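You operate a simulated robot arm through the tools that you are given. There is no shell and no other tool. Be economical: measure what you need, move in short steps, check, and stop when the job is done.

Carry out the task below with a simulated robot arm. There is one attempt and no reset: what you move stays moved.

## Task
Reset the two popped breakers and switch off the lamp that trips again.
Fine: master switch on for the try, off at the end; its breaker stays out; shut the switch hatch. Where these are worked on the way, their far stop is far enough and under half their travel is too little: master switch.
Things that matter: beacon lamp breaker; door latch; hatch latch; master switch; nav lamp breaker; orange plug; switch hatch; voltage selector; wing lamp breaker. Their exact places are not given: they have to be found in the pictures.

Only the result counts: the job must be done as asked and must still hold three seconds after the hand-in. Knocking over, shifting, dropping, spilling or breaking anything else fails it.

## Robot
A 7-joint arm with a two-finger gripper, on a carriage that runs on a rail from [0, -890] to [0, 890] (x, y) and turns from -2.478 to 3.334 rad about z. Base frame: it is fixed where the carriage stands at the start and does not move with it; the origin is on the floor, on the carriage's upright axis, x ahead of it, y to its left, z up. Lengths are in mm, angles in rad, forces in N, time in s.
With the tool pointing down near the work surface it reaches from about 360 to 780 mm from the robot's upright axis, wherever it stands. Its first joint turns from -2.897 to 2.897 rad. Places, roughly: beacon lamp breaker [800, 400, 1000]; door latch [600, 900, 1100]; hatch latch [800, -200, 1100]; master switch [800, 500, 1100]; nav lamp breaker [800, 300, 1000]; switch hatch [500, 100, 1100]; voltage selector [-1000, -100, 800]; wing lamp breaker [800, 200, 1000]. Payload 2.45 kg.
Tool frame: the origin (TCP) is the grasp point; the fingertips stand 23 mm ahead of it; z points along the fingers, y is the line along which they close. The gripper opens to 72 mm. The gripper's body begins 40 mm behind the TCP.
Orientation is that of the tool frame in the base frame, as a unit quaternion [w, x, y, z]. With the fingers straight down and closing along the base's y, the tool's x points along the base's -x, its y along +y and its z along -z.

## Interface
- The arm moves only by the tool jog_arm. Its argument "deltas" is a list of rows, each a list of 7 numbers: the shift along the tool's x, y, z in units of 500 mm (1.0 is 500 mm), then the turn, a rotation vector about the tool's x, y, z in units of 180 degrees (1.0 is 180 degrees), then the finger opening in mm, from 0 to 72. In form: [[tx, ty, tz, wx, wy, wz, claw], ...]. A call has 1 to 8 rows; each row is the pose to reach, as a shift and turn from the pose commanded when the call began, along the tool's axes at that moment. A call with a number of a shift or a turn outside -1 to 1 is refused whole. Rows are played at 5 a second. More than 50 mm and 0.15 rad between two rows, or a gripper value outside its range, and nothing of the call is played. A pose out of reach is approached as far as the arm can. The call stops where the force on the tool passes 60 N (or 10 N more than at its start, if that is more) or the arm is blocked; 0.2 s more then pass. Each finger travels about 72 mm/s and halts on what it meets, pressing with about 27 N; the grip force reading is that of the motor and also rises with nothing between the fingers. The clock runs only during rows and for 0.2 s after the last one: add rows that repeat a pose to give the fingers time. It gives the time, the measured TCP pose, the force on the tool (base axes), the opening and the grip force at its end, in the units of the frame above (readings bear some noise), with the torque about the TCP (base axes, N m) and any sound that the robot's microphone picked up, and new pictures: "views" is both (left out), scene, wrist or none.
- Cameras (640 x 400 px; columns grow to the right, rows downward): "scene" is now at [23.9, 172.2, 1531.3]; the picture's right is [-0.14, -0.99, 0.00], its down [-0.61, 0.09, -0.79] and it looks along [0.78, -0.11, -0.62] (base axes); focal length 245 px, centre (320, 200). "wrist" rides on the gripper at [77, 17, -66] in the tool frame; the picture's right is [-0.22, 0.98, 0.00], its down [-0.56, -0.12, -0.82] and it looks along [-0.80, -0.18, 0.57] (tool axes); focal length 234 px, centre (320, 200).
- slide_trunk(by): slides the trunk up (or, below 0, down) by that many mm; the arm and the scene camera ride with it, the base frame stays. It gives what a move gives, with no picture.
- steer(legs): drives the robot by 1 to 6 legs, each [ahead, left, turn to the left] in mm, mm and rad, along the robot's own axes; the way and the turn of a leg run together, so that a leg with both is an arc; at most 1500 mm and 3.142 rad a leg. The arm and the cameras ride along, it lands a little off, and it stops where it bumps. It keeps to its track: a leg is cut to what the track allows. It gives what a move gives, and a new picture of the scene camera.
- turn_head(pan, tilt): turns the head with the scene camera to pan (to the left, within 2.705 rad either way) and tilt (down, from -0.506 to 1.204), counted from straight ahead of the robot. It gives what a move gives, and a new picture of the scene camera.
- measure_at(camera, pixels): there is no depth. For up to 12 entries [column, row, z] of the newest picture of that camera ("zoom" is the newest enlarged one), the place [x, y] in the base frame at which the ray of that pixel passes the height z, good to about 2 mm. It takes no simulated time.
- enlarge(camera, box): a new picture of the part [left, top, right, bottom] of that camera's present view, enlarged. It takes no simulated time.
- sign_off(): hands the job in; it is judged then, once.

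Work in short steps. Measure before you move; look again where a grasp or a placing could have gone wrong, and mend it. You have 80 turns and 260 pictures in all, those below and enlarged ones among them. Open the gripper and draw the arm clear of the work before you hand the job in, unless the task says otherwise; then end with one line.

The tools are called after ">>>" by a JSON object that holds its "name" and its "arguments". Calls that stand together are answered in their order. jog_arm: Moves the arm, as the interface text tells. Its arguments: {"type":"object","properties":{"deltas":{"type":"array","items":{"type":"array","items":{"type":"number"}}},"views":{"type":"string","enum":["both","scene","wrist","none"]}},"required":["deltas"]} The other tools are called the same way: slide_trunk (by) slides the trunk up or down; steer (legs) drives the base; turn_head (pan, tilt) turns the head that bears the scene camera; measure_at (camera, pixels) gives the place at which the rays of pixels pass given heights; enlarge (camera, box) takes an enlarged picture of a part of a camera's view; sign_off () hands the job in.

At the start:

```text
t: 0.0
ee_pos: [320.5, 76.9, 1384.5]
ee_rot: [0.0, 0.0, 1.0, 0.0]
contact_force: [-0.6, 0.4, -0.8]
wrist_torque: [-0.01, 0.03, 0.04]
grip_width: 72.1
grip_force: 0.0
trunk travel left (down, up): [-525.0, 65.0]
robot x, y, heading: [-1.5, 1.7, -0.002]
head pan, tilt: [-0.143, 0.667]
```

scene: 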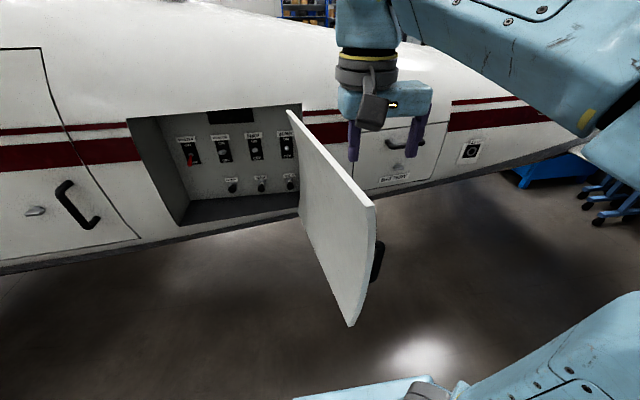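
wrist: 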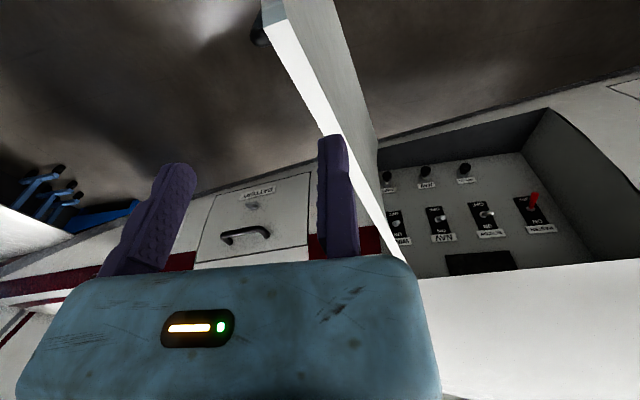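

The scene shows the panel at about (240,160) with the hatch standing open at (335,210). I enlarge the panel in both views.

>>> {"name": "enlarge", "arguments": {"camera": "scene", "box": [150, 90, 310, 210]}}

>>> {"name": "enlarge", "arguments": {"camera": "wrist", "box": [360, 130, 580, 280]}}

```text
3.33 times, centred on (230, 150) of scene
```

zoom: 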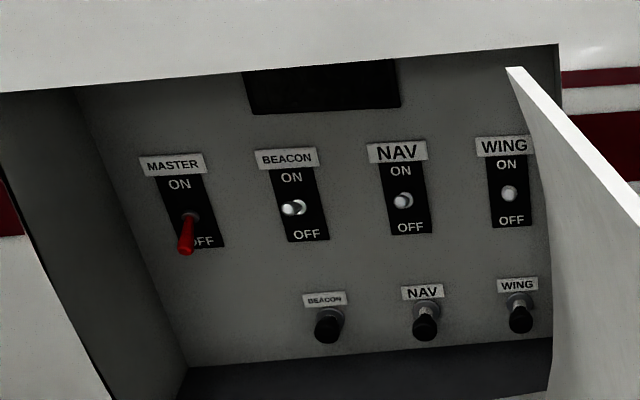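

```text
2.67 times, centred on (470, 205) of wrist
```

zoom: 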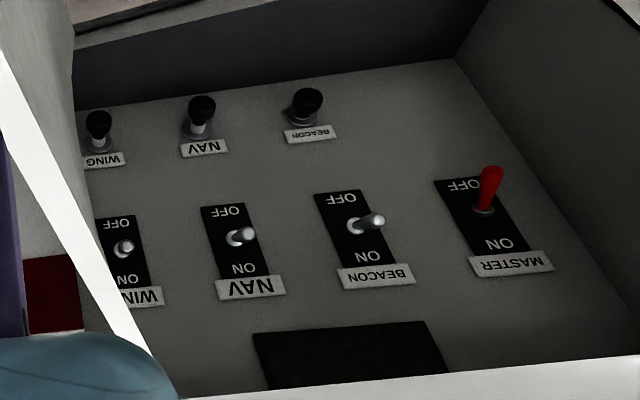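

NAV and WING breakers look popped (white collars visible), BEACON is in; master is off. I triangulate from both views.

>>> {"name": "measure_at", "arguments": {"camera": "scene", "pixels": [[189.5, 165, 1000], [189.5, 165, 1200], [254, 150.3, 1000], [254, 150.3, 1200], [286.7, 147.9, 1000], [286.7, 147.9, 1200], [232.1, 189, 900], [232.1, 189, 1100], [261.2, 188.4, 900], [261.2, 188.4, 1100], [290, 186.3, 900], [290, 186.3, 1100]]}}

>>> {"name": "measure_at", "arguments": {"camera": "zoom", "pixels": [[493, 172, 1000], [493, 172, 1200], [247, 237, 1000], [247, 237, 1200], [125, 250, 1000], [125, 250, 1200], [307, 100, 900], [307, 100, 1100], [201, 107, 900], [201, 107, 1100], [98, 122, 900], [98, 122, 1100]]}}

```text
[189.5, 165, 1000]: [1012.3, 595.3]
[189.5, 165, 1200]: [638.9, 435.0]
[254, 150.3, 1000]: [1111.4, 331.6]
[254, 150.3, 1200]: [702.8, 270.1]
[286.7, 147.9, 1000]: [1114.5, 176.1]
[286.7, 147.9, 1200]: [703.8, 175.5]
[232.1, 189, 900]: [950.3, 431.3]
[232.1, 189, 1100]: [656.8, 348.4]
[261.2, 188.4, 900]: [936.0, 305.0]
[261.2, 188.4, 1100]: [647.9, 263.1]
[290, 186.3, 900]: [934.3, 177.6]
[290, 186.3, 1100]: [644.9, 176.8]
```

```text
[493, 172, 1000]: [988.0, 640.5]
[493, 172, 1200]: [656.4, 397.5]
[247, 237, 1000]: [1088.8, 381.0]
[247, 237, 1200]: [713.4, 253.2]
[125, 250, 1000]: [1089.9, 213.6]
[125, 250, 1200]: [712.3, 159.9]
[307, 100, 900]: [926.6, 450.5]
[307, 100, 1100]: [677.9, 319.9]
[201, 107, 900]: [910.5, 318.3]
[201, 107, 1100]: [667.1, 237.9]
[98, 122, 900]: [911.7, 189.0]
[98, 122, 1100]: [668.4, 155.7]
```

Next I locate the hatch's free top corner (scene ~(373,206), wrist ~(268,25)), its hinge top (scene (299,113)) and the opening's edges.

>>> {"name": "measure_at", "arguments": {"camera": "scene", "pixels": [[373, 206, 1200], [373, 206, 1300], [299, 113, 1200], [299, 113, 1300], [350, 324, 900], [350, 324, 1000], [189, 225, 900], [189, 225, 1000], [128, 122, 1200], [128, 122, 1300], [382, 258, 1000], [382, 258, 1100]]}}

>>> {"name": "measure_at", "arguments": {"camera": "wrist", "pixels": [[266, 27, 1200], [266, 27, 1300], [395, 255, 1200], [395, 255, 1300], [258, 30, 1000], [258, 30, 1100]]}}

>>> {"name": "enlarge", "arguments": {"camera": "wrist", "box": [200, 0, 440, 150]}}

```text
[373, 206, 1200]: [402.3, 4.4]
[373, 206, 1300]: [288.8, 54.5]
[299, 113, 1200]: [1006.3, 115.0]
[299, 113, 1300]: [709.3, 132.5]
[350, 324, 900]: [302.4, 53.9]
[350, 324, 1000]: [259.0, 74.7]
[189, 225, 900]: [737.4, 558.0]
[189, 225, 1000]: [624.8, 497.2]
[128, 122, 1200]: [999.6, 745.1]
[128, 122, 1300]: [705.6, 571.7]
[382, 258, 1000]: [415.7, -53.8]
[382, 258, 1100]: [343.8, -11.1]
```

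```text
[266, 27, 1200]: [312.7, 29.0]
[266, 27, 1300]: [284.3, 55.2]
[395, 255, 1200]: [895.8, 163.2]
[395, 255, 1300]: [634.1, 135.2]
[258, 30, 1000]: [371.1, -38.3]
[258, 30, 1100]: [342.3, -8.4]
```

```text
2.67 times, centred on (320, 75) of wrist
```

zoom: 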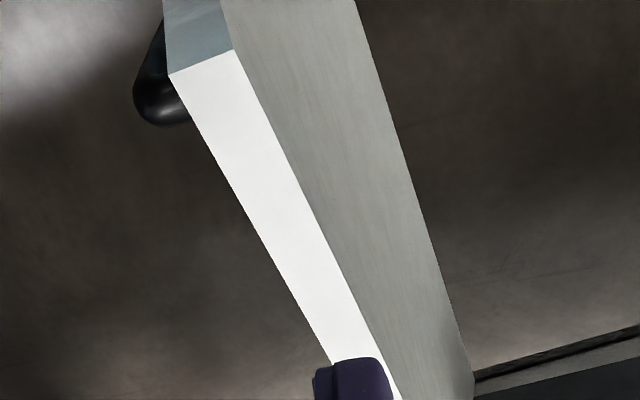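

The hatch's free top corner is near (285,56,1303), its hinge near (705,132); the opening spans y≈132–572. The gripper is above the hatch, so I drive the carriage 300 mm left, then look.

>>> {"name": "steer", "arguments": {"legs": [[0, 300, 0]]}}

```text
t: 2.1
ee_pos: [319.2, 383.8, 1382.5]
ee_rot: [-0.001, -0.001, 1.0, 0.0]
contact_force: [-0.2, -1.0, 0.0]
wrist_torque: [0.03, -0.05, 0.01]
grip_width: 71.9
grip_force: 0.1
trunk travel left (down, up): [-525.0, 65.0]
robot x, y, heading: [-3.1, 305.6, 0.002]
head pan, tilt: [-0.143, 0.667]
```

scene: 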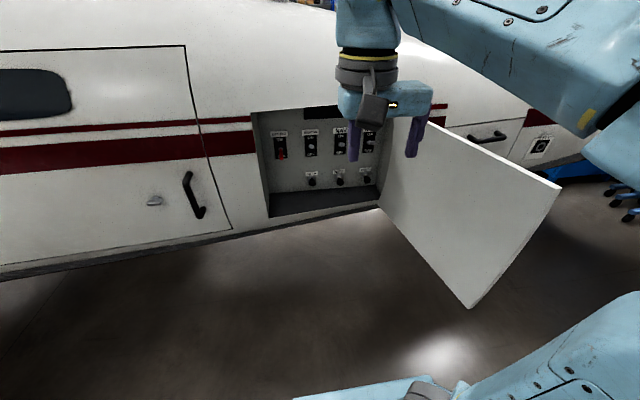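

Clear of the hatch. I tip the tool toward horizontal (fingers toward +x) while moving forward 200 mm, with fingers closed.

>>> {"name": "jog_arm", "arguments": {"deltas": [[-0.05, 0, 0, 0, -0.045, 0, 0], [-0.1, 0, 0, 0, -0.09, 0, 0], [-0.15, 0, 0, 0, -0.135, 0, 0], [-0.2, 0, 0, 0, -0.18, 0, 0], [-0.25, 0, 0, 0, -0.225, 0, 0], [-0.3, 0, 0, 0, -0.27, 0, 0], [-0.35, 0, 0, 0, -0.315, 0, 0], [-0.4, 0, 0, 0, -0.36, 0, 0]], "views": "both"}}

```text
t: 3.9
ee_pos: [518.0, 382.9, 1385.5]
ee_rot: [0.536, 0.0, 0.844, 0.001]
contact_force: [0.6, -0.1, -0.2]
wrist_torque: [-0.02, -0.01, 0.01]
grip_width: 0.0
grip_force: 26.7
trunk travel left (down, up): [-525.0, 65.0]
robot x, y, heading: [0.3, 308.0, 0.002]
head pan, tilt: [-0.143, 0.667]
```

scene: 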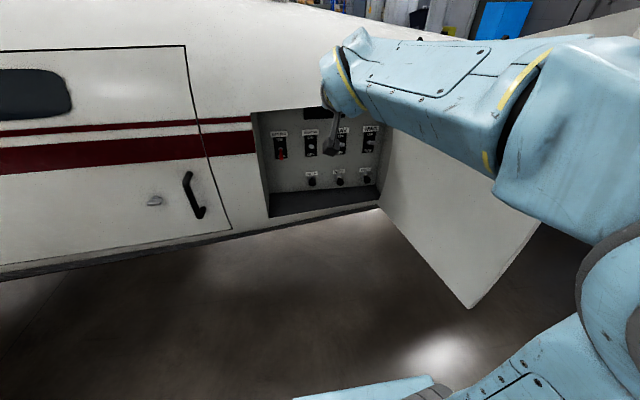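
wrist: 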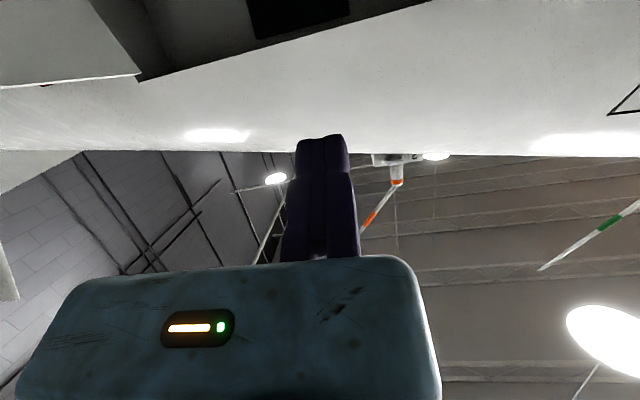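

Arm plane stays clear of the hatch. I finish levelling the tool and then lower the trunk to bring hand and head to panel height.

>>> {"name": "jog_arm", "arguments": {"deltas": [[0, 0, 0, 0, -0.045, 0, 0], [0, 0, 0, 0, -0.09, 0, 0], [0, 0, 0, 0, -0.14, 0, 0], [0, 0, 0, 0, -0.14, 0, 0]], "views": "none"}}

>>> {"name": "slide_trunk", "arguments": {"by": -290}}

>>> {"name": "turn_head", "arguments": {"pan": -0.1, "tilt": 0.3}}

```text
refused: row 3 steps farther than a row can; nothing moved
```

```text
t: 6.8
ee_pos: [518.6, 384.3, 1094.5]
ee_rot: [0.536, -0.001, 0.844, 0.001]
contact_force: [0.0, -0.3, 0.2]
wrist_torque: [0.0, 0.03, -0.03]
grip_width: 0.0
grip_force: 26.9
trunk travel left (down, up): [-235.0, 355.0]
robot x, y, heading: [0.6, 306.6, -0.006]
head pan, tilt: [-0.143, 0.667]
```

```text
t: 7.7
ee_pos: [518.8, 384.4, 1093.1]
ee_rot: [0.536, -0.001, 0.844, 0.0]
contact_force: [-0.2, 0.4, -0.1]
wrist_torque: [-0.02, 0.02, 0.01]
grip_width: 0.1
grip_force: 27.0
trunk travel left (down, up): [-235.0, 355.0]
robot x, y, heading: [0.6, 304.2, -0.001]
head pan, tilt: [-0.099, 0.3]
```

scene: 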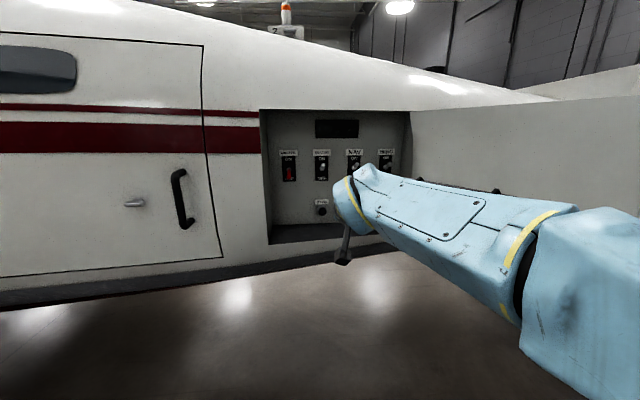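

Levelling the rest with smaller steps, sliding toward the master switch side (+y 100).

>>> {"name": "jog_arm", "arguments": {"deltas": [[0, 0.05, 0, 0, -0.04, 0, 0], [0, 0.1, 0, 0, -0.08, 0, 0], [0, 0.15, 0, 0, -0.11, 0, 0], [0, 0.2, 0, 0, -0.14, 0, 0], [0, 0.25, 0, 0, -0.14, 0, 0]], "views": "both"}}

>>> {"name": "enlarge", "arguments": {"camera": "scene", "box": [250, 90, 410, 250]}}

```text
t: 8.9
ee_pos: [520.1, 510.2, 1094.9]
ee_rot: [0.707, 0.0, 0.707, 0.0]
contact_force: [0.9, 0.2, 0.2]
wrist_torque: [-0.02, 0.03, 0.03]
grip_width: 0.0
grip_force: 26.6
trunk travel left (down, up): [-235.0, 355.0]
robot x, y, heading: [1.1, 306.3, 0.006]
head pan, tilt: [-0.099, 0.3]
```

scene: 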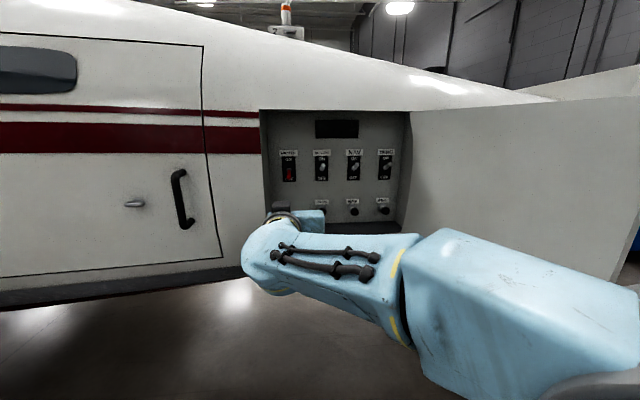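
wrist: 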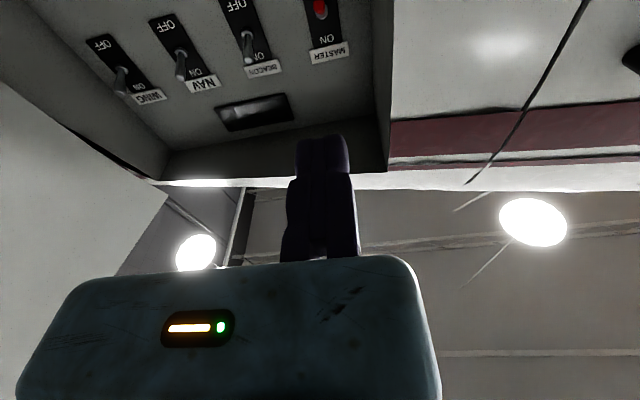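

```text
2.50 times, centred on (330, 170) of scene
```

zoom: 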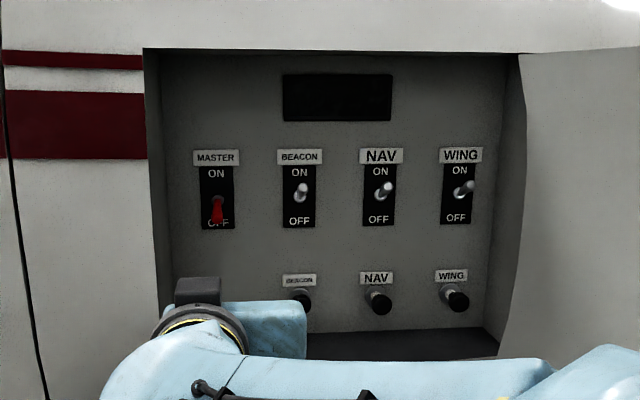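

Clear view now: master lever down (zoom (216,212)), lamp levers ON, knobs for NAV (379,302) and WING (457,300) out. I measure these rays at two heights.

>>> {"name": "measure_at", "arguments": {"camera": "zoom", "pixels": [[216, 222, 1100], [216, 222, 1050], [217, 198, 1100], [217, 198, 1150], [379, 303, 1000], [379, 303, 950], [457, 301, 1000], [457, 301, 950], [388, 187, 1150], [388, 187, 1100], [379, 225, 1100], [381, 166, 1150]]}}

>>> {"name": "measure_at", "arguments": {"camera": "wrist", "pixels": [[320, 8, 1100], [320, 8, 1120], [348, 44, 1150], [348, 44, 1180], [312, 50, 1150], [312, 50, 1180], [180, 70, 1150], [180, 70, 1180], [122, 85, 1150], [122, 85, 1180], [187, 85, 1150], [187, 85, 1180]]}}

```text
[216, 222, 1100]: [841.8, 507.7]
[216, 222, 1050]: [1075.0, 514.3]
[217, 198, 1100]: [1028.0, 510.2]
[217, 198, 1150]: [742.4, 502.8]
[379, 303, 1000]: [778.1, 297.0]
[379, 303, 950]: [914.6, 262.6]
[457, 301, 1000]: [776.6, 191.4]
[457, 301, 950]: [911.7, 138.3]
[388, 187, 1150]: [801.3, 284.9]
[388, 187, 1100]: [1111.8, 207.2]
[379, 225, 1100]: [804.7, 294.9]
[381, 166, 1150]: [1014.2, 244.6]
```

```text
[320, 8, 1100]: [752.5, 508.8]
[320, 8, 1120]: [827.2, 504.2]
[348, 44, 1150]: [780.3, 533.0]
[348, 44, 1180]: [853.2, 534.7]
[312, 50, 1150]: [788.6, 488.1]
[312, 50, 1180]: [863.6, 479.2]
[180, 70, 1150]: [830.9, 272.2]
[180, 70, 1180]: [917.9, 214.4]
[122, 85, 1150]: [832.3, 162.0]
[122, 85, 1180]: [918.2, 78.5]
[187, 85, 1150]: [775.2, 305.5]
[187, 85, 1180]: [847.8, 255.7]
```

Master tip ≈(808,508,1108), pivot ≈(838,506,1132). I move in beneath the lever: z 1085, TCP x ≈ 770 first.

>>> {"name": "jog_arm", "arguments": {"deltas": [[0.02, -0.004, 0.09, 0, 0, 0, 0], [0.02, -0.004, 0.18, 0, 0, 0, 0], [0.02, -0.004, 0.27, 0, 0, 0, 0], [0.02, -0.004, 0.36, 0, 0, 0, 0], [0.02, -0.004, 0.44, 0, 0, 0, 0], [0.02, -0.004, 0.5, 0, 0, 0, 0]], "views": "both"}}

>>> {"name": "enlarge", "arguments": {"camera": "scene", "box": [250, 90, 410, 250]}}

```text
t: 10.3
ee_pos: [766.6, 507.8, 1083.6]
ee_rot: [0.707, 0.0, 0.708, 0.001]
contact_force: [-0.3, 0.3, 0.6]
wrist_torque: [-0.02, -0.01, 0.01]
grip_width: 0.2
grip_force: 26.7
trunk travel left (down, up): [-235.0, 355.0]
robot x, y, heading: [-0.7, 307.1, -0.002]
head pan, tilt: [-0.099, 0.3]
```

scene: 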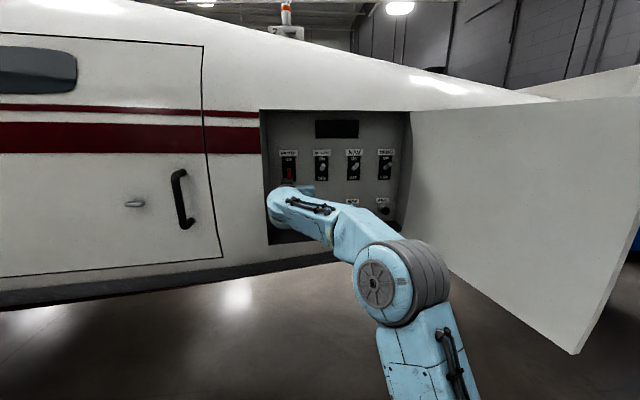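
wrist: 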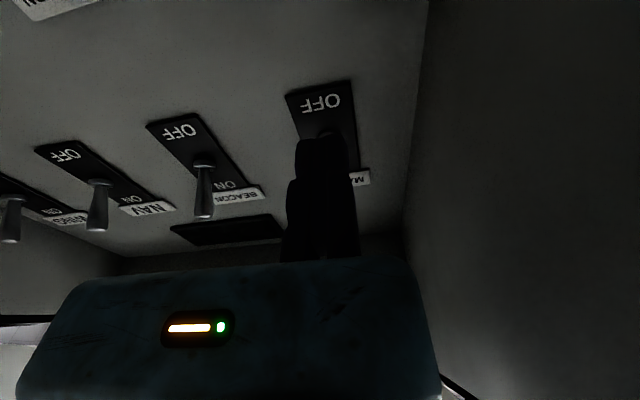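

```text
2.50 times, centred on (330, 170) of scene
```

zoom: 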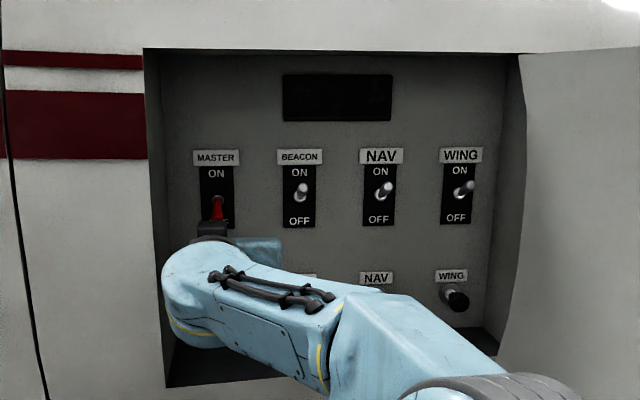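

Finger is below the lever. Forward to tip x≈822, then lift about 40 mm in small steps.

>>> {"name": "jog_arm", "arguments": {"deltas": [[0, 0, 0.033, 0, 0, 0, 0], [0, 0, 0.066, 0, 0, 0, 0], [-0.02, 0, 0.066, 0, 0, 0, 0], [-0.04, 0, 0.066, 0, 0, 0, 0], [-0.06, 0, 0.066, 0, 0, 0, 0], [-0.08, 0, 0.066, 0, 0, 0, 0], [-0.1, 0, 0.066, 0, 0, 0, 0], [-0.115, 0, 0.066, 0, 0, 0, 0]], "views": "wrist"}}

>>> {"name": "enlarge", "arguments": {"camera": "scene", "box": [250, 90, 410, 250]}}

```text
t: 12.0
ee_pos: [806.1, 512.6, 1123.5]
ee_rot: [0.699, 0.0, 0.715, 0.002]
contact_force: [-11.8, -1.9, -11.7]
wrist_torque: [0.12, 0.18, -0.11]
grip_width: 0.1
grip_force: 27.3
trunk travel left (down, up): [-235.0, 355.0]
robot x, y, heading: [-2.6, 306.4, 0.005]
head pan, tilt: [-0.099, 0.3]
heard: click
stopped in row 8: the force on the tool passed its limit at 70 N (the readings are from after the stop); the commanded pose is now the measured one
```

wrist: 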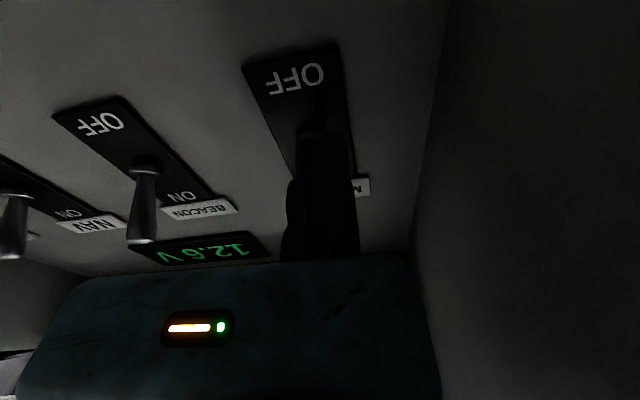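

```text
2.50 times, centred on (330, 170) of scene
```

zoom: 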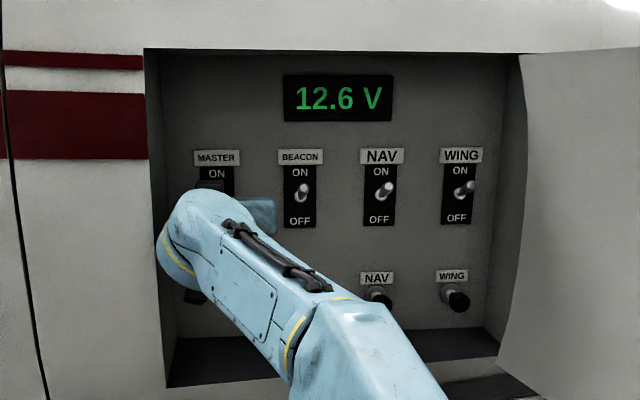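

Click, and the display reads 12.6 V: master is on. I back out.

>>> {"name": "jog_arm", "arguments": {"deltas": [[0.02, 0, 0, 0, 0, 0, 0], [0.02, 0, -0.08, 0, 0, 0, 0], [0.02, 0, -0.16, 0, 0, 0, 0], [0.02, 0, -0.25, 0, 0, 0, 0], [0.02, 0, -0.34, 0, 0, 0, 0], [0.02, 0, -0.43, 0, 0, 0, 0]], "views": "none"}}

>>> {"name": "enlarge", "arguments": {"camera": "scene", "box": [250, 90, 410, 250]}}

```text
t: 13.4
ee_pos: [590.8, 509.9, 1121.7]
ee_rot: [0.7, -0.001, 0.714, 0.002]
contact_force: [0.1, 0.5, -0.3]
wrist_torque: [0.0, -0.02, 0.01]
grip_width: 0.0
grip_force: 26.9
trunk travel left (down, up): [-235.0, 355.0]
robot x, y, heading: [1.3, 306.6, 0.004]
head pan, tilt: [-0.099, 0.3]
```

```text
2.50 times, centred on (330, 170) of scene
```

zoom: 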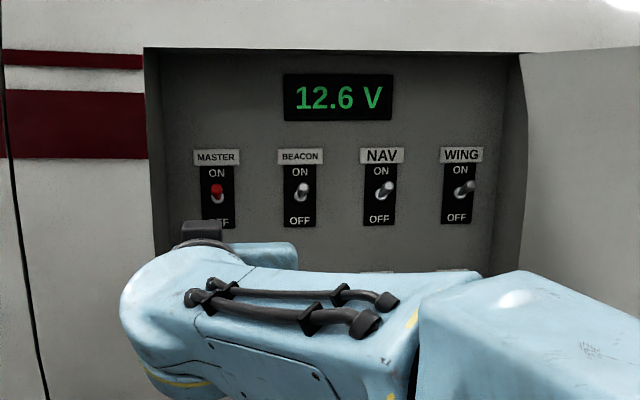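

Master lever is up. Now I roll 90° (camera toward +y) and move in front of the NAV breaker at y 287, z 986.

>>> {"name": "jog_arm", "arguments": {"deltas": [[0.034, -0.056, 0, 0, 0, 0.046, 0], [0.068, -0.111, 0, 0, 0, 0.092, 0], [0.102, -0.167, 0, 0, 0, 0.138, 0], [0.136, -0.222, 0, 0, 0, 0.184, 0], [0.17, -0.278, 0, 0, 0, 0.23, 0], [0.204, -0.333, 0, 0, 0, 0.276, 0], [0.238, -0.389, 0, 0, 0, 0.322, 0], [0.27, -0.444, 0, 0, 0, 0.368, 0]], "views": "both"}}

```text
t: 15.2
ee_pos: [590.2, 284.8, 979.1]
ee_rot: [0.583, 0.393, 0.599, 0.383]
contact_force: [-3.1, -6.6, 5.6]
wrist_torque: [-0.11, 0.39, 0.47]
grip_width: 0.0
grip_force: 27.2
out of reach, approached as far as the arm can: row 4
trunk travel left (down, up): [-235.0, 355.0]
robot x, y, heading: [-0.5, 302.4, 0.002]
head pan, tilt: [-0.099, 0.3]
```

scene: 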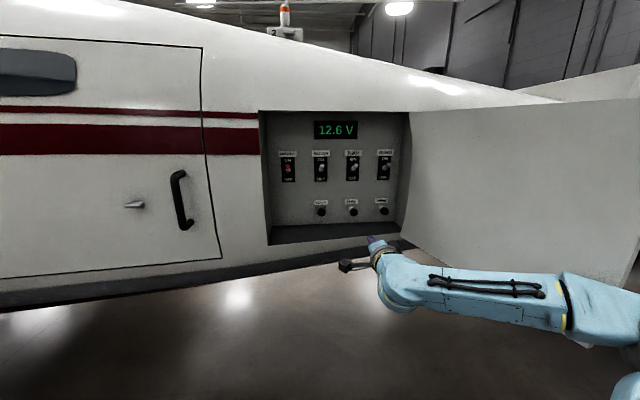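
wrist: 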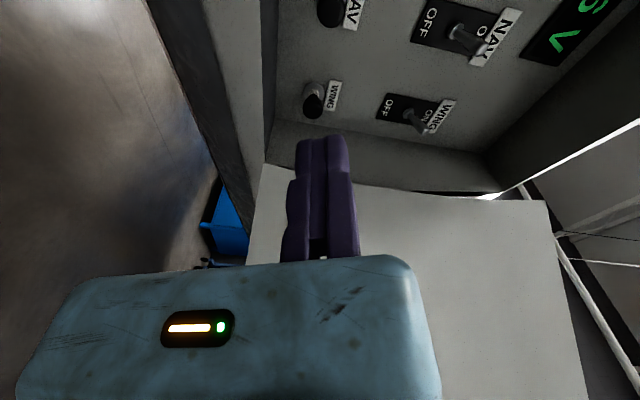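

Some force and an out-of-reach note: I check the elbow against the hatch by turning the head right.

>>> {"name": "turn_head", "arguments": {"pan": -0.8, "tilt": 0.6}}

```text
t: 16.2
ee_pos: [593.6, 295.0, 973.8]
ee_rot: [0.58, 0.388, 0.606, 0.382]
contact_force: [-0.4, 0.6, 0.4]
wrist_torque: [0.02, -0.02, 0.02]
grip_width: 0.2
grip_force: 27.0
trunk travel left (down, up): [-235.0, 355.0]
robot x, y, heading: [-0.9, 306.4, 0.002]
head pan, tilt: [-0.799, 0.6]
```

scene: 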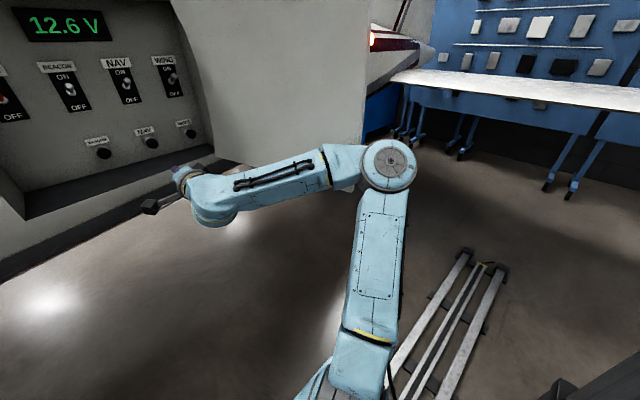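

The elbow sits out beside the hatch's free edge. I drive 200 mm further left to gain clearance.

>>> {"name": "steer", "arguments": {"legs": [[0, 200, 0]]}}

>>> {"name": "turn_head", "arguments": {"pan": -0.5, "tilt": 0.4}}

```text
t: 17.9
ee_pos: [590.0, 484.0, 982.2]
ee_rot: [0.586, 0.391, 0.597, 0.383]
contact_force: [1.0, -0.1, 0.2]
wrist_torque: [0.01, 0.02, 0.01]
grip_width: 0.1
grip_force: 26.7
trunk travel left (down, up): [-235.0, 355.0]
robot x, y, heading: [-2.6, 508.1, -0.006]
head pan, tilt: [-0.799, 0.6]
```

scene: 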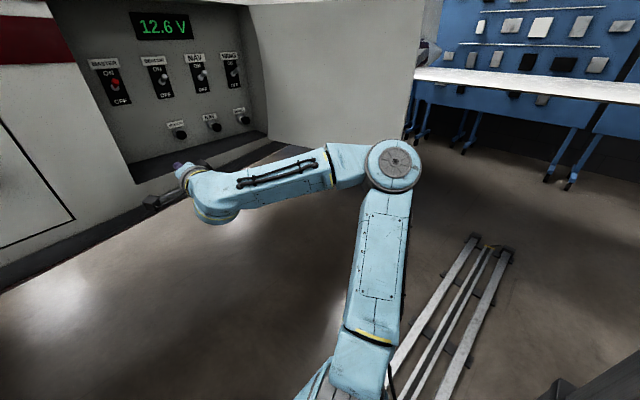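

```text
t: 18.7
ee_pos: [588.9, 484.2, 982.1]
ee_rot: [0.586, 0.391, 0.597, 0.384]
contact_force: [0.7, -0.1, -0.5]
wrist_torque: [0.01, -0.01, 0.04]
grip_width: 0.0
grip_force: 27.6
trunk travel left (down, up): [-235.0, 355.0]
robot x, y, heading: [2.1, 507.3, -0.003]
head pan, tilt: [-0.499, 0.4]
```

scene: 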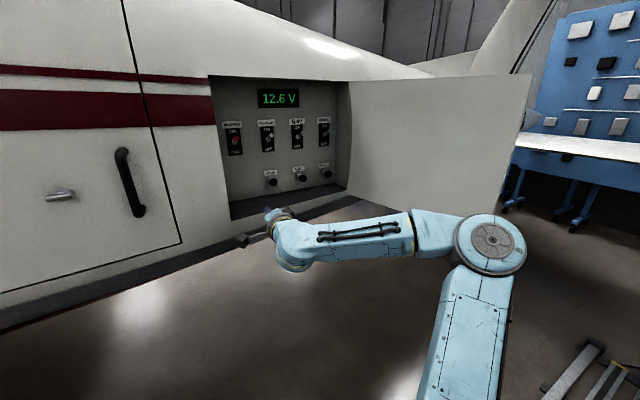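

Elbow now well clear. I shift to y≈287, z≈986 and finish the roll.

>>> {"name": "jog_arm", "arguments": {"deltas": [[-0.073, -0.0294, 0, 0, 0, 0.026, 0], [-0.146, -0.0588, 0, 0, 0, 0.052, 0], [-0.219, -0.0882, 0, 0, 0, 0.078, 0], [-0.292, -0.1176, 0, 0, 0, 0.104, 0], [-0.365, -0.147, 0, 0, 0, 0.13, 0], [-0.365, -0.147, 0, 0, 0, 0.13, 0]], "views": "both"}}

>>> {"name": "enlarge", "arguments": {"camera": "scene", "box": [200, 80, 360, 240]}}

```text
t: 20.1
ee_pos: [588.9, 289.6, 989.1]
ee_rot: [0.496, 0.504, 0.506, 0.494]
contact_force: [0.0, -0.3, -0.1]
wrist_torque: [0.03, 0.01, 0.0]
grip_width: 0.0
grip_force: 27.1
trunk travel left (down, up): [-235.0, 355.0]
robot x, y, heading: [1.3, 506.6, -0.003]
head pan, tilt: [-0.499, 0.4]
```

scene: 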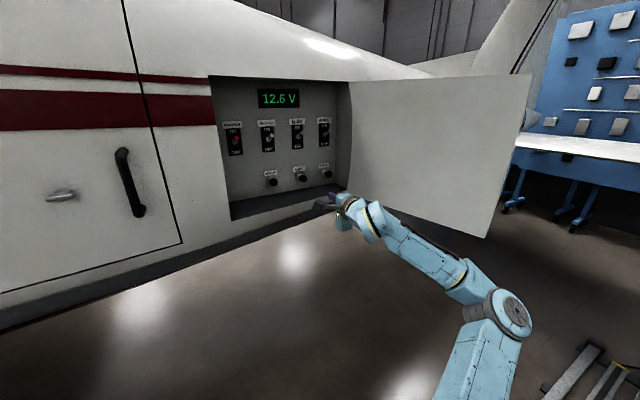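
wrist: 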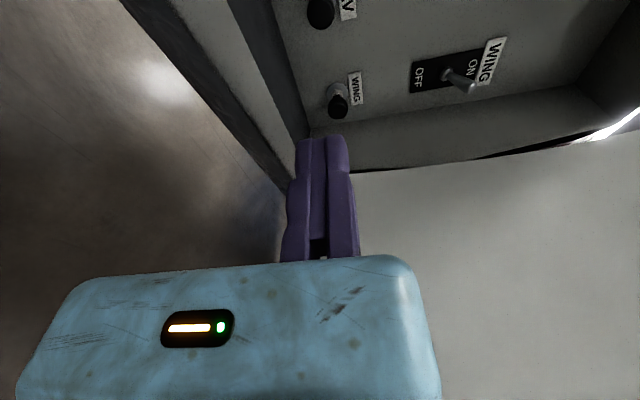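

```text
2.50 times, centred on (280, 160) of scene
```

zoom: 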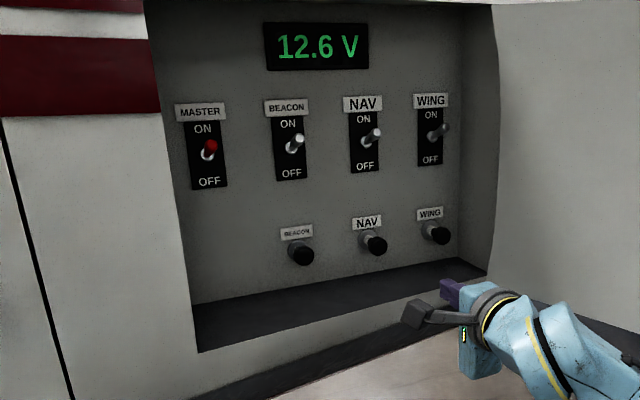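

Arm posture is good. I cross-check the breaker knobs from wrist (WING knob (338,105), NAV (320,14)) and the scene zoom.

>>> {"name": "measure_at", "arguments": {"camera": "wrist", "pixels": [[338, 105, 980], [338, 105, 986], [338, 105, 992], [320, 14, 980], [320, 14, 986], [320, 14, 992]]}}

>>> {"name": "measure_at", "arguments": {"camera": "zoom", "pixels": [[376, 246, 980], [376, 246, 986], [376, 246, 992], [439, 237, 980], [439, 237, 986], [439, 237, 992]]}}

```text
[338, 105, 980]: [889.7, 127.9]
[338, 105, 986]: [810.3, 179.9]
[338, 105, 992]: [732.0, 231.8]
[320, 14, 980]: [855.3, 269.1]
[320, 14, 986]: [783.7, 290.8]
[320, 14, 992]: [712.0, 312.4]
```

```text
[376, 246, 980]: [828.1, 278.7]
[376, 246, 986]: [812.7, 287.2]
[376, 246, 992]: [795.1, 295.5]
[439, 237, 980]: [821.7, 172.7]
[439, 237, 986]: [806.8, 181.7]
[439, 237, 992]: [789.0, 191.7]
```

Consistent: NAV knob ≈(812,286,985), WING ≈(811,178,985). Approach NAV to just short of the knob.

>>> {"name": "jog_arm", "arguments": {"deltas": [[-0.006, -0.007, 0.09, 0, 0, 0, 0], [-0.006, -0.007, 0.18, 0, 0, 0, 0], [-0.006, -0.007, 0.27, 0, 0, 0, 0], [-0.006, -0.007, 0.34, 0, 0, 0, 0], [-0.006, -0.007, 0.37, 0, 0, 0, 0], [-0.006, -0.007, 0.37, 0, 0, 0, 0]], "views": "wrist"}}

>>> {"name": "enlarge", "arguments": {"camera": "scene", "box": [200, 80, 360, 240]}}

```text
t: 21.6
ee_pos: [771.3, 285.4, 979.3]
ee_rot: [0.495, 0.506, 0.505, 0.494]
contact_force: [-32.9, 2.8, -5.8]
wrist_torque: [0.02, 1.41, 0.6]
grip_width: 0.5
grip_force: 26.9
trunk travel left (down, up): [-235.0, 355.0]
robot x, y, heading: [-2.0, 504.2, -0.005]
head pan, tilt: [-0.499, 0.4]
stopped in row 6: the force on the tool passed its limit at 62 N (the readings are from after the stop); the commanded pose is now the measured one
```

wrist: 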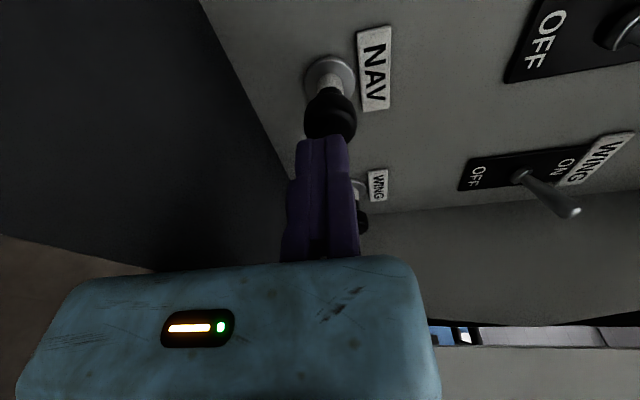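

```text
2.50 times, centred on (280, 160) of scene
```

zoom: 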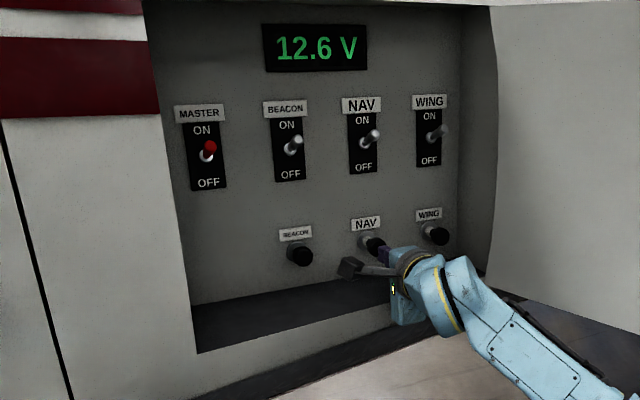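

Stopped with 62 N and a torque suggesting the body's lower edge met the sill ~39 mm below the tool axis. I back off 30 mm and pitch the fingers 15° downward with the TCP raised to ~991.

>>> {"name": "jog_arm", "arguments": {"deltas": [[0, 0.01, -0.05, 0, 0, 0, 0], [0, 0.024, -0.06, 0.03, 0, 0, 0], [0, 0.024, -0.06, 0.06, 0, 0, 0], [0, 0.024, -0.06, 0.085, 0, 0, 0], [0, 0.024, -0.06, 0.085, 0, 0, 0]], "views": "wrist"}}

>>> {"name": "enlarge", "arguments": {"camera": "scene", "box": [260, 150, 360, 240]}}

```text
t: 22.8
ee_pos: [744.2, 284.7, 991.5]
ee_rot: [0.424, 0.567, 0.567, 0.421]
contact_force: [-0.2, 0.1, 0.0]
wrist_torque: [-0.02, -0.02, -0.03]
grip_width: 0.0
grip_force: 26.9
trunk travel left (down, up): [-235.0, 355.0]
robot x, y, heading: [-1.9, 507.7, -0.007]
head pan, tilt: [-0.499, 0.4]
```

wrist: 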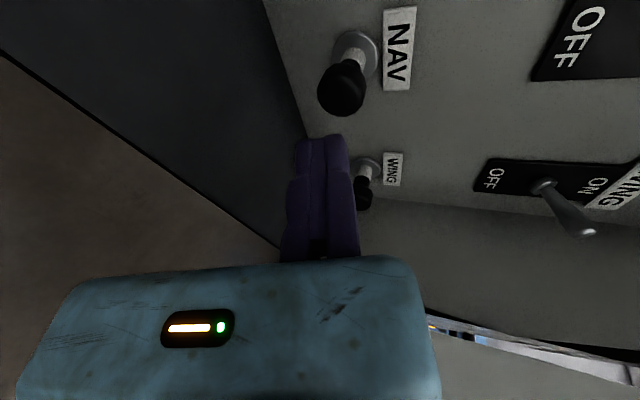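

```text
4.44 times, centred on (310, 195) of scene
```

zoom: 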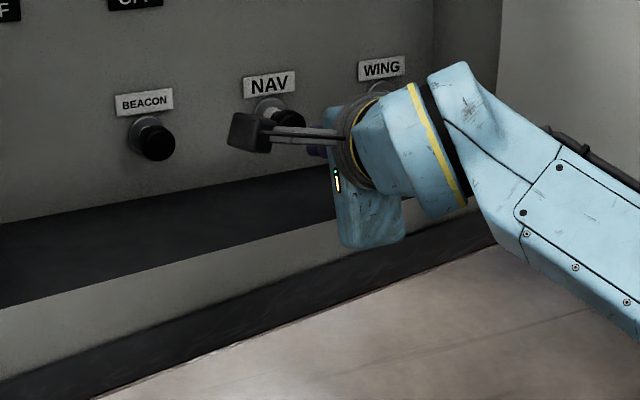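

Body now clears the sill by pitch. I push along base +x slowly into the NAV knob.

>>> {"name": "jog_arm", "arguments": {"deltas": [[0, 0.0155, 0.058, 0, 0, 0, 0], [0, 0.022, 0.083, 0, 0, 0, 0], [0, 0.0253, 0.0946, 0, 0, 0, 0], [0, 0.0284, 0.1062, 0, 0, 0, 0], [0, 0.0315, 0.1178, 0, 0, 0, 0], [0, 0.0346, 0.1294, 0, 0, 0, 0]], "views": "wrist"}}

>>> {"name": "enlarge", "arguments": {"camera": "scene", "box": [260, 150, 360, 240]}}

```text
t: 23.7
ee_pos: [789.9, 284.7, 990.6]
ee_rot: [0.42, 0.57, 0.568, 0.42]
contact_force: [-38.9, 5.7, -2.5]
wrist_torque: [0.21, 0.6, 0.03]
grip_width: 0.0
grip_force: 27.1
trunk travel left (down, up): [-235.0, 355.0]
robot x, y, heading: [3.5, 506.0, -0.01]
head pan, tilt: [-0.499, 0.4]
stopped in row 4: the force on the tool passed its limit at 73 N (the readings are from after the stop); the commanded pose is now the measured one
```

wrist: 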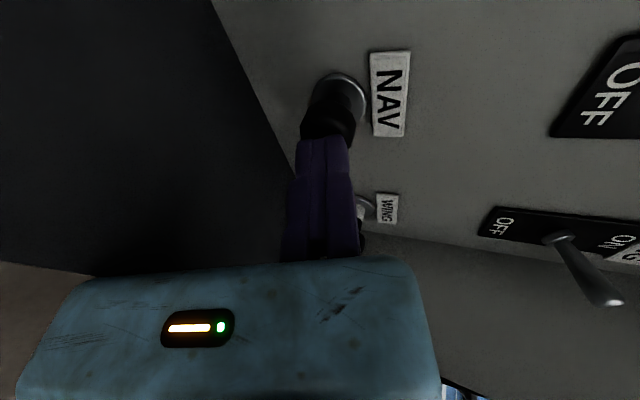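

```text
4.44 times, centred on (310, 195) of scene
```

zoom: 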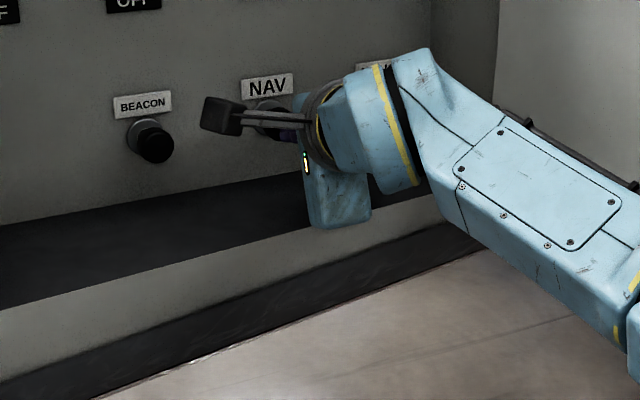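

The white band looks gone but no click. I press a little further in 2 mm steps.

>>> {"name": "jog_arm", "arguments": {"deltas": [[0, 0.001, 0.004, 0, 0, 0, 0], [0, 0.002, 0.008, 0, 0, 0, 0], [0, 0.003, 0.012, 0, 0, 0, 0], [0, 0.004, 0.016, 0, 0, 0, 0]], "views": "none"}}

>>> {"name": "jog_arm", "arguments": {"deltas": [[0, 0, -0.06, 0, 0, 0, 0], [0, 0, -0.1, 0, 0, 0, 0]], "views": "wrist"}}

>>> {"name": "enlarge", "arguments": {"camera": "scene", "box": [240, 140, 360, 240]}}

```text
t: 24.1
ee_pos: [791.0, 284.6, 992.1]
ee_rot: [0.419, 0.572, 0.567, 0.419]
contact_force: [-43.1, 5.4, -0.8]
wrist_torque: [0.17, 0.66, 0.16]
grip_width: 0.0
grip_force: 27.8
trunk travel left (down, up): [-235.0, 355.0]
robot x, y, heading: [-1.2, 511.1, -0.006]
head pan, tilt: [-0.499, 0.4]
stopped in row 1: the force on the tool passed its limit at 65 N (the readings are from after the stop); the commanded pose is now the measured one
```

```text
t: 24.7
ee_pos: [747.8, 285.1, 1001.6]
ee_rot: [0.419, 0.572, 0.567, 0.418]
contact_force: [0.2, 0.7, -0.2]
wrist_torque: [0.02, -0.04, 0.0]
grip_width: 0.1
grip_force: 27.1
trunk travel left (down, up): [-235.0, 355.0]
robot x, y, heading: [3.1, 511.3, -0.003]
head pan, tilt: [-0.499, 0.4]
```

wrist: 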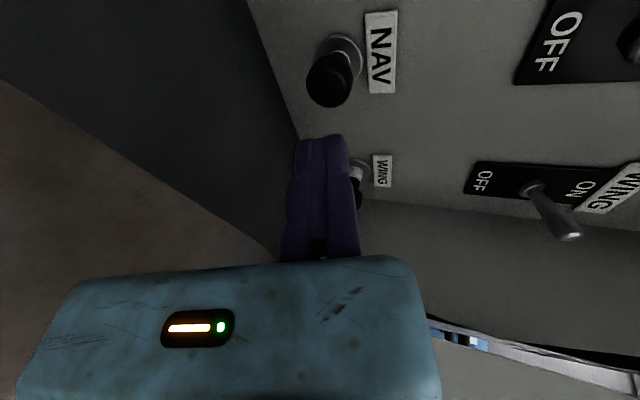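

```text
4.00 times, centred on (300, 190) of scene
```

zoom: 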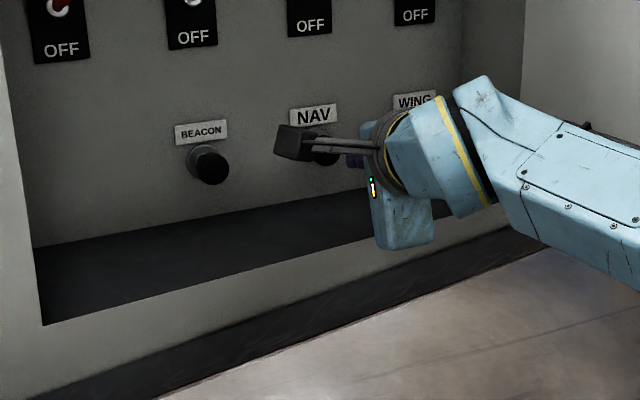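

NAV's white band has gone (it is in); WING still shows white. I shift 107 mm toward WING and lower to z 991.

>>> {"name": "jog_arm", "arguments": {"deltas": [[-0.07, -0.006, 0.0, 0, 0, 0, 0], [-0.14, -0.013, 0.0, 0, 0, 0, 0], [-0.214, -0.019, 0.005, 0, 0, 0, 0], [-0.214, -0.019, 0.005, 0, 0, 0, 0]], "views": "wrist"}}

>>> {"name": "enlarge", "arguments": {"camera": "scene", "box": [240, 140, 360, 240]}}

```text
t: 25.7
ee_pos: [746.3, 186.3, 994.3]
ee_rot: [0.417, 0.569, 0.57, 0.42]
contact_force: [-24.2, 41.1, -6.7]
wrist_torque: [0.37, -0.32, -3.1]
grip_width: 0.0
grip_force: 27.1
trunk travel left (down, up): [-235.0, 355.0]
robot x, y, heading: [-3.0, 512.1, -0.008]
head pan, tilt: [-0.499, 0.4]
```

wrist: 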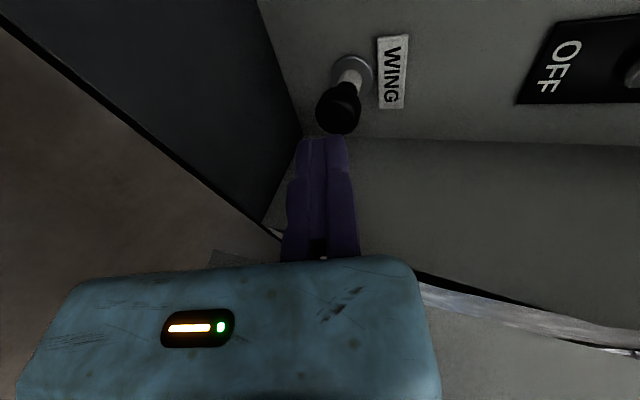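

```text
4.00 times, centred on (300, 190) of scene
```

zoom: 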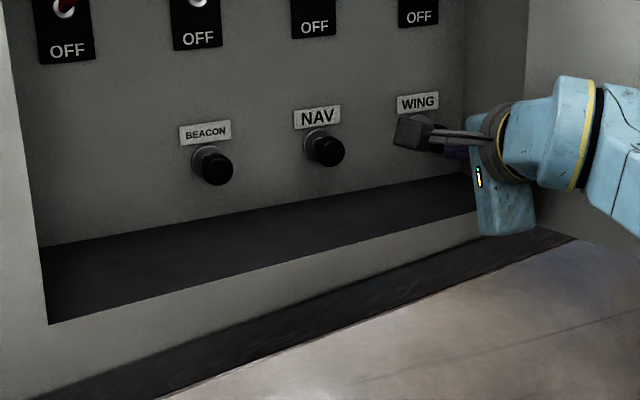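

NAV is in. The wrist presses the hatch (41 N along y). I yaw the tool 20° so the fingers point toward −y and the wrist swings away.

>>> {"name": "jog_arm", "arguments": {"deltas": [[0.04, 0, -0.02, 0, -0.035, 0.0105, 0], [0.04, 0, -0.02, 0, -0.07, 0.021, 0], [0.03, 0, -0.02, 0, -0.106, 0.032, 0], [0.018, 0, -0.01, 0, -0.106, 0.032, 0], [0.018, 0, -0.01, 0, -0.106, 0.032, 0]], "views": "both"}}

```text
t: 26.9
ee_pos: [742.8, 188.5, 995.6]
ee_rot: [0.486, 0.661, 0.462, 0.338]
contact_force: [-0.7, 0.5, 0.0]
wrist_torque: [-0.04, 0.02, 0.01]
grip_width: 0.0
grip_force: 26.9
trunk travel left (down, up): [-235.0, 355.0]
robot x, y, heading: [0.7, 507.0, -0.003]
head pan, tilt: [-0.499, 0.4]
```

scene: 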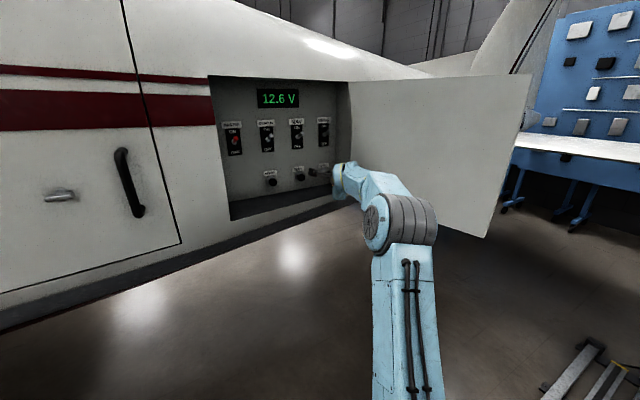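
wrist: 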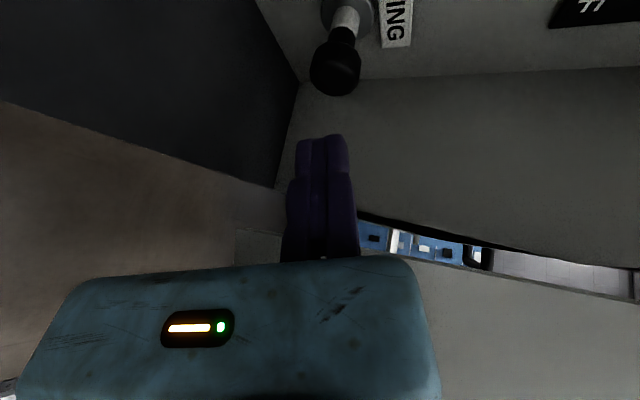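

Free of contact. Tip is at ≈(763,181,989); I push along base +x onto the WING knob (815,178,985).

>>> {"name": "jog_arm", "arguments": {"deltas": [[0.022, 0.016, 0.075, 0, 0, 0, 0], [0.0255, 0.019, 0.085, 0, 0, 0, 0], [0.029, 0.022, 0.094, 0, 0, 0, 0], [0.0325, 0.025, 0.104, 0, 0, 0, 0], [0.0374, 0.0284, 0.115, 0, 0, 0, 0], [0.041, 0.031, 0.125, 0, 0, 0, 0]], "views": "wrist"}}

>>> {"name": "enlarge", "arguments": {"camera": "scene", "box": [240, 140, 360, 240]}}

```text
t: 28.0
ee_pos: [791.6, 181.7, 991.3]
ee_rot: [0.485, 0.663, 0.461, 0.336]
contact_force: [-45.9, 15.2, -6.5]
wrist_torque: [-0.01, 0.05, 0.28]
grip_width: 0.1
grip_force: 26.9
trunk travel left (down, up): [-235.0, 355.0]
robot x, y, heading: [-2.0, 509.0, -0.002]
head pan, tilt: [-0.499, 0.4]
stopped in row 5: the force on the tool passed its limit at 69 N (the readings are from after the stop); the commanded pose is now the measured one
```

wrist: 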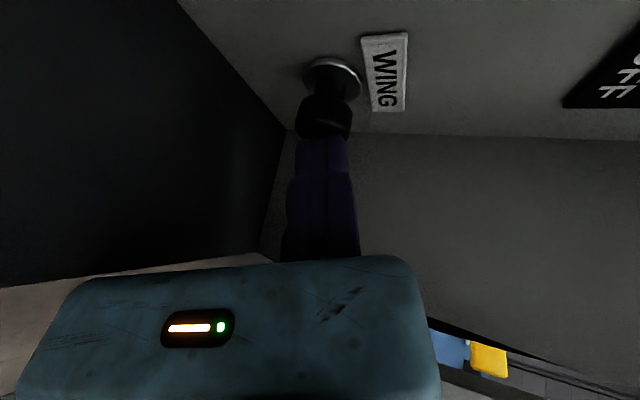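

```text
4.00 times, centred on (300, 190) of scene
```

zoom: 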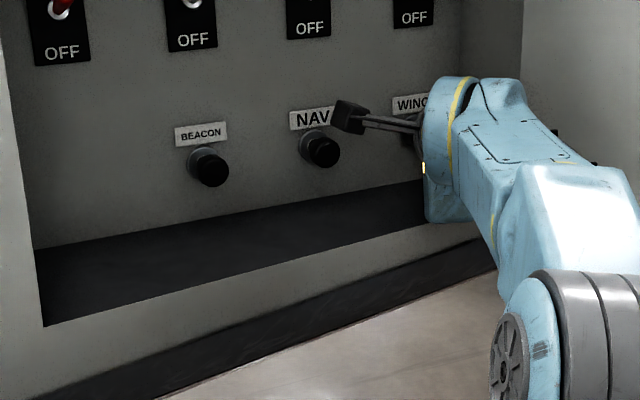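

WING is pressed flush. I back out along the tool and watch which breaker trips.

>>> {"name": "jog_arm", "arguments": {"deltas": [[0, 0, -0.06, 0, 0, 0, 0], [0, 0, -0.14, 0, 0, 0, 0], [0.03, 0, -0.22, 0, 0, 0, 0], [0.06, 0, -0.3, 0, 0, 0, 0], [0.12, 0, -0.35, 0, 0, 0, 0], [0.18, 0, -0.4, 0, 0, 0, 0], [0.18, 0, -0.4, 0, 0, 0, 0]], "views": "both"}}

>>> {"name": "enlarge", "arguments": {"camera": "scene", "box": [210, 80, 350, 220]}}

```text
t: 29.6
ee_pos: [648.0, 332.8, 1050.2]
ee_rot: [0.484, 0.664, 0.461, 0.336]
contact_force: [0.8, 0.6, 0.6]
wrist_torque: [-0.02, -0.02, 0.01]
grip_width: 0.0
grip_force: 27.0
trunk travel left (down, up): [-235.0, 355.0]
robot x, y, heading: [-1.6, 506.0, -0.001]
head pan, tilt: [-0.499, 0.4]
```

scene: 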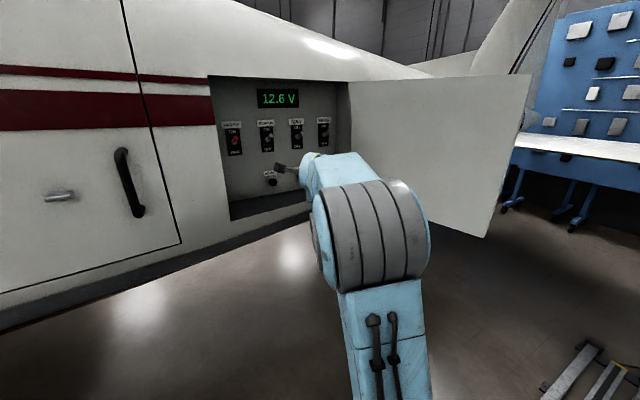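
wrist: 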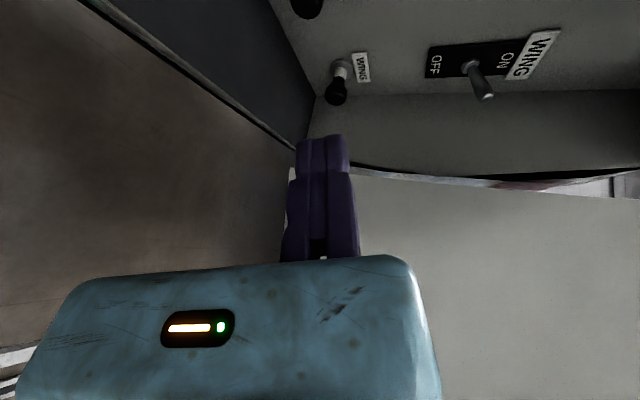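

```text
2.86 times, centred on (280, 150) of scene
```

zoom: 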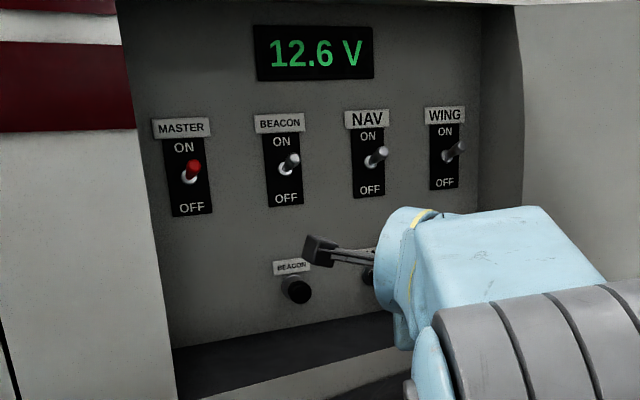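

WING at wrist (340,85) seems to show white again; I enlarge to confirm and compare with NAV.

>>> {"name": "enlarge", "arguments": {"camera": "wrist", "box": [270, 0, 430, 120]}}

```text
3.33 times, centred on (350, 60) of wrist
```

zoom: 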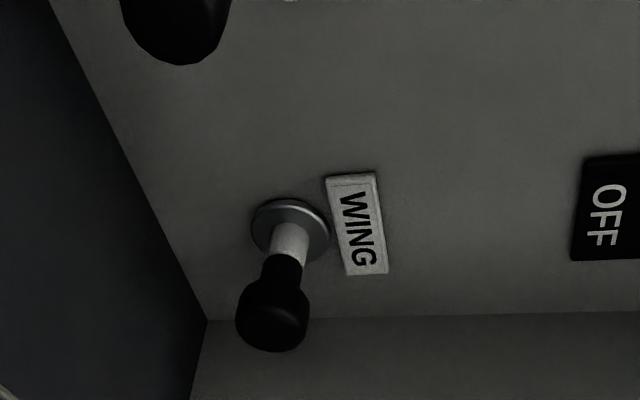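

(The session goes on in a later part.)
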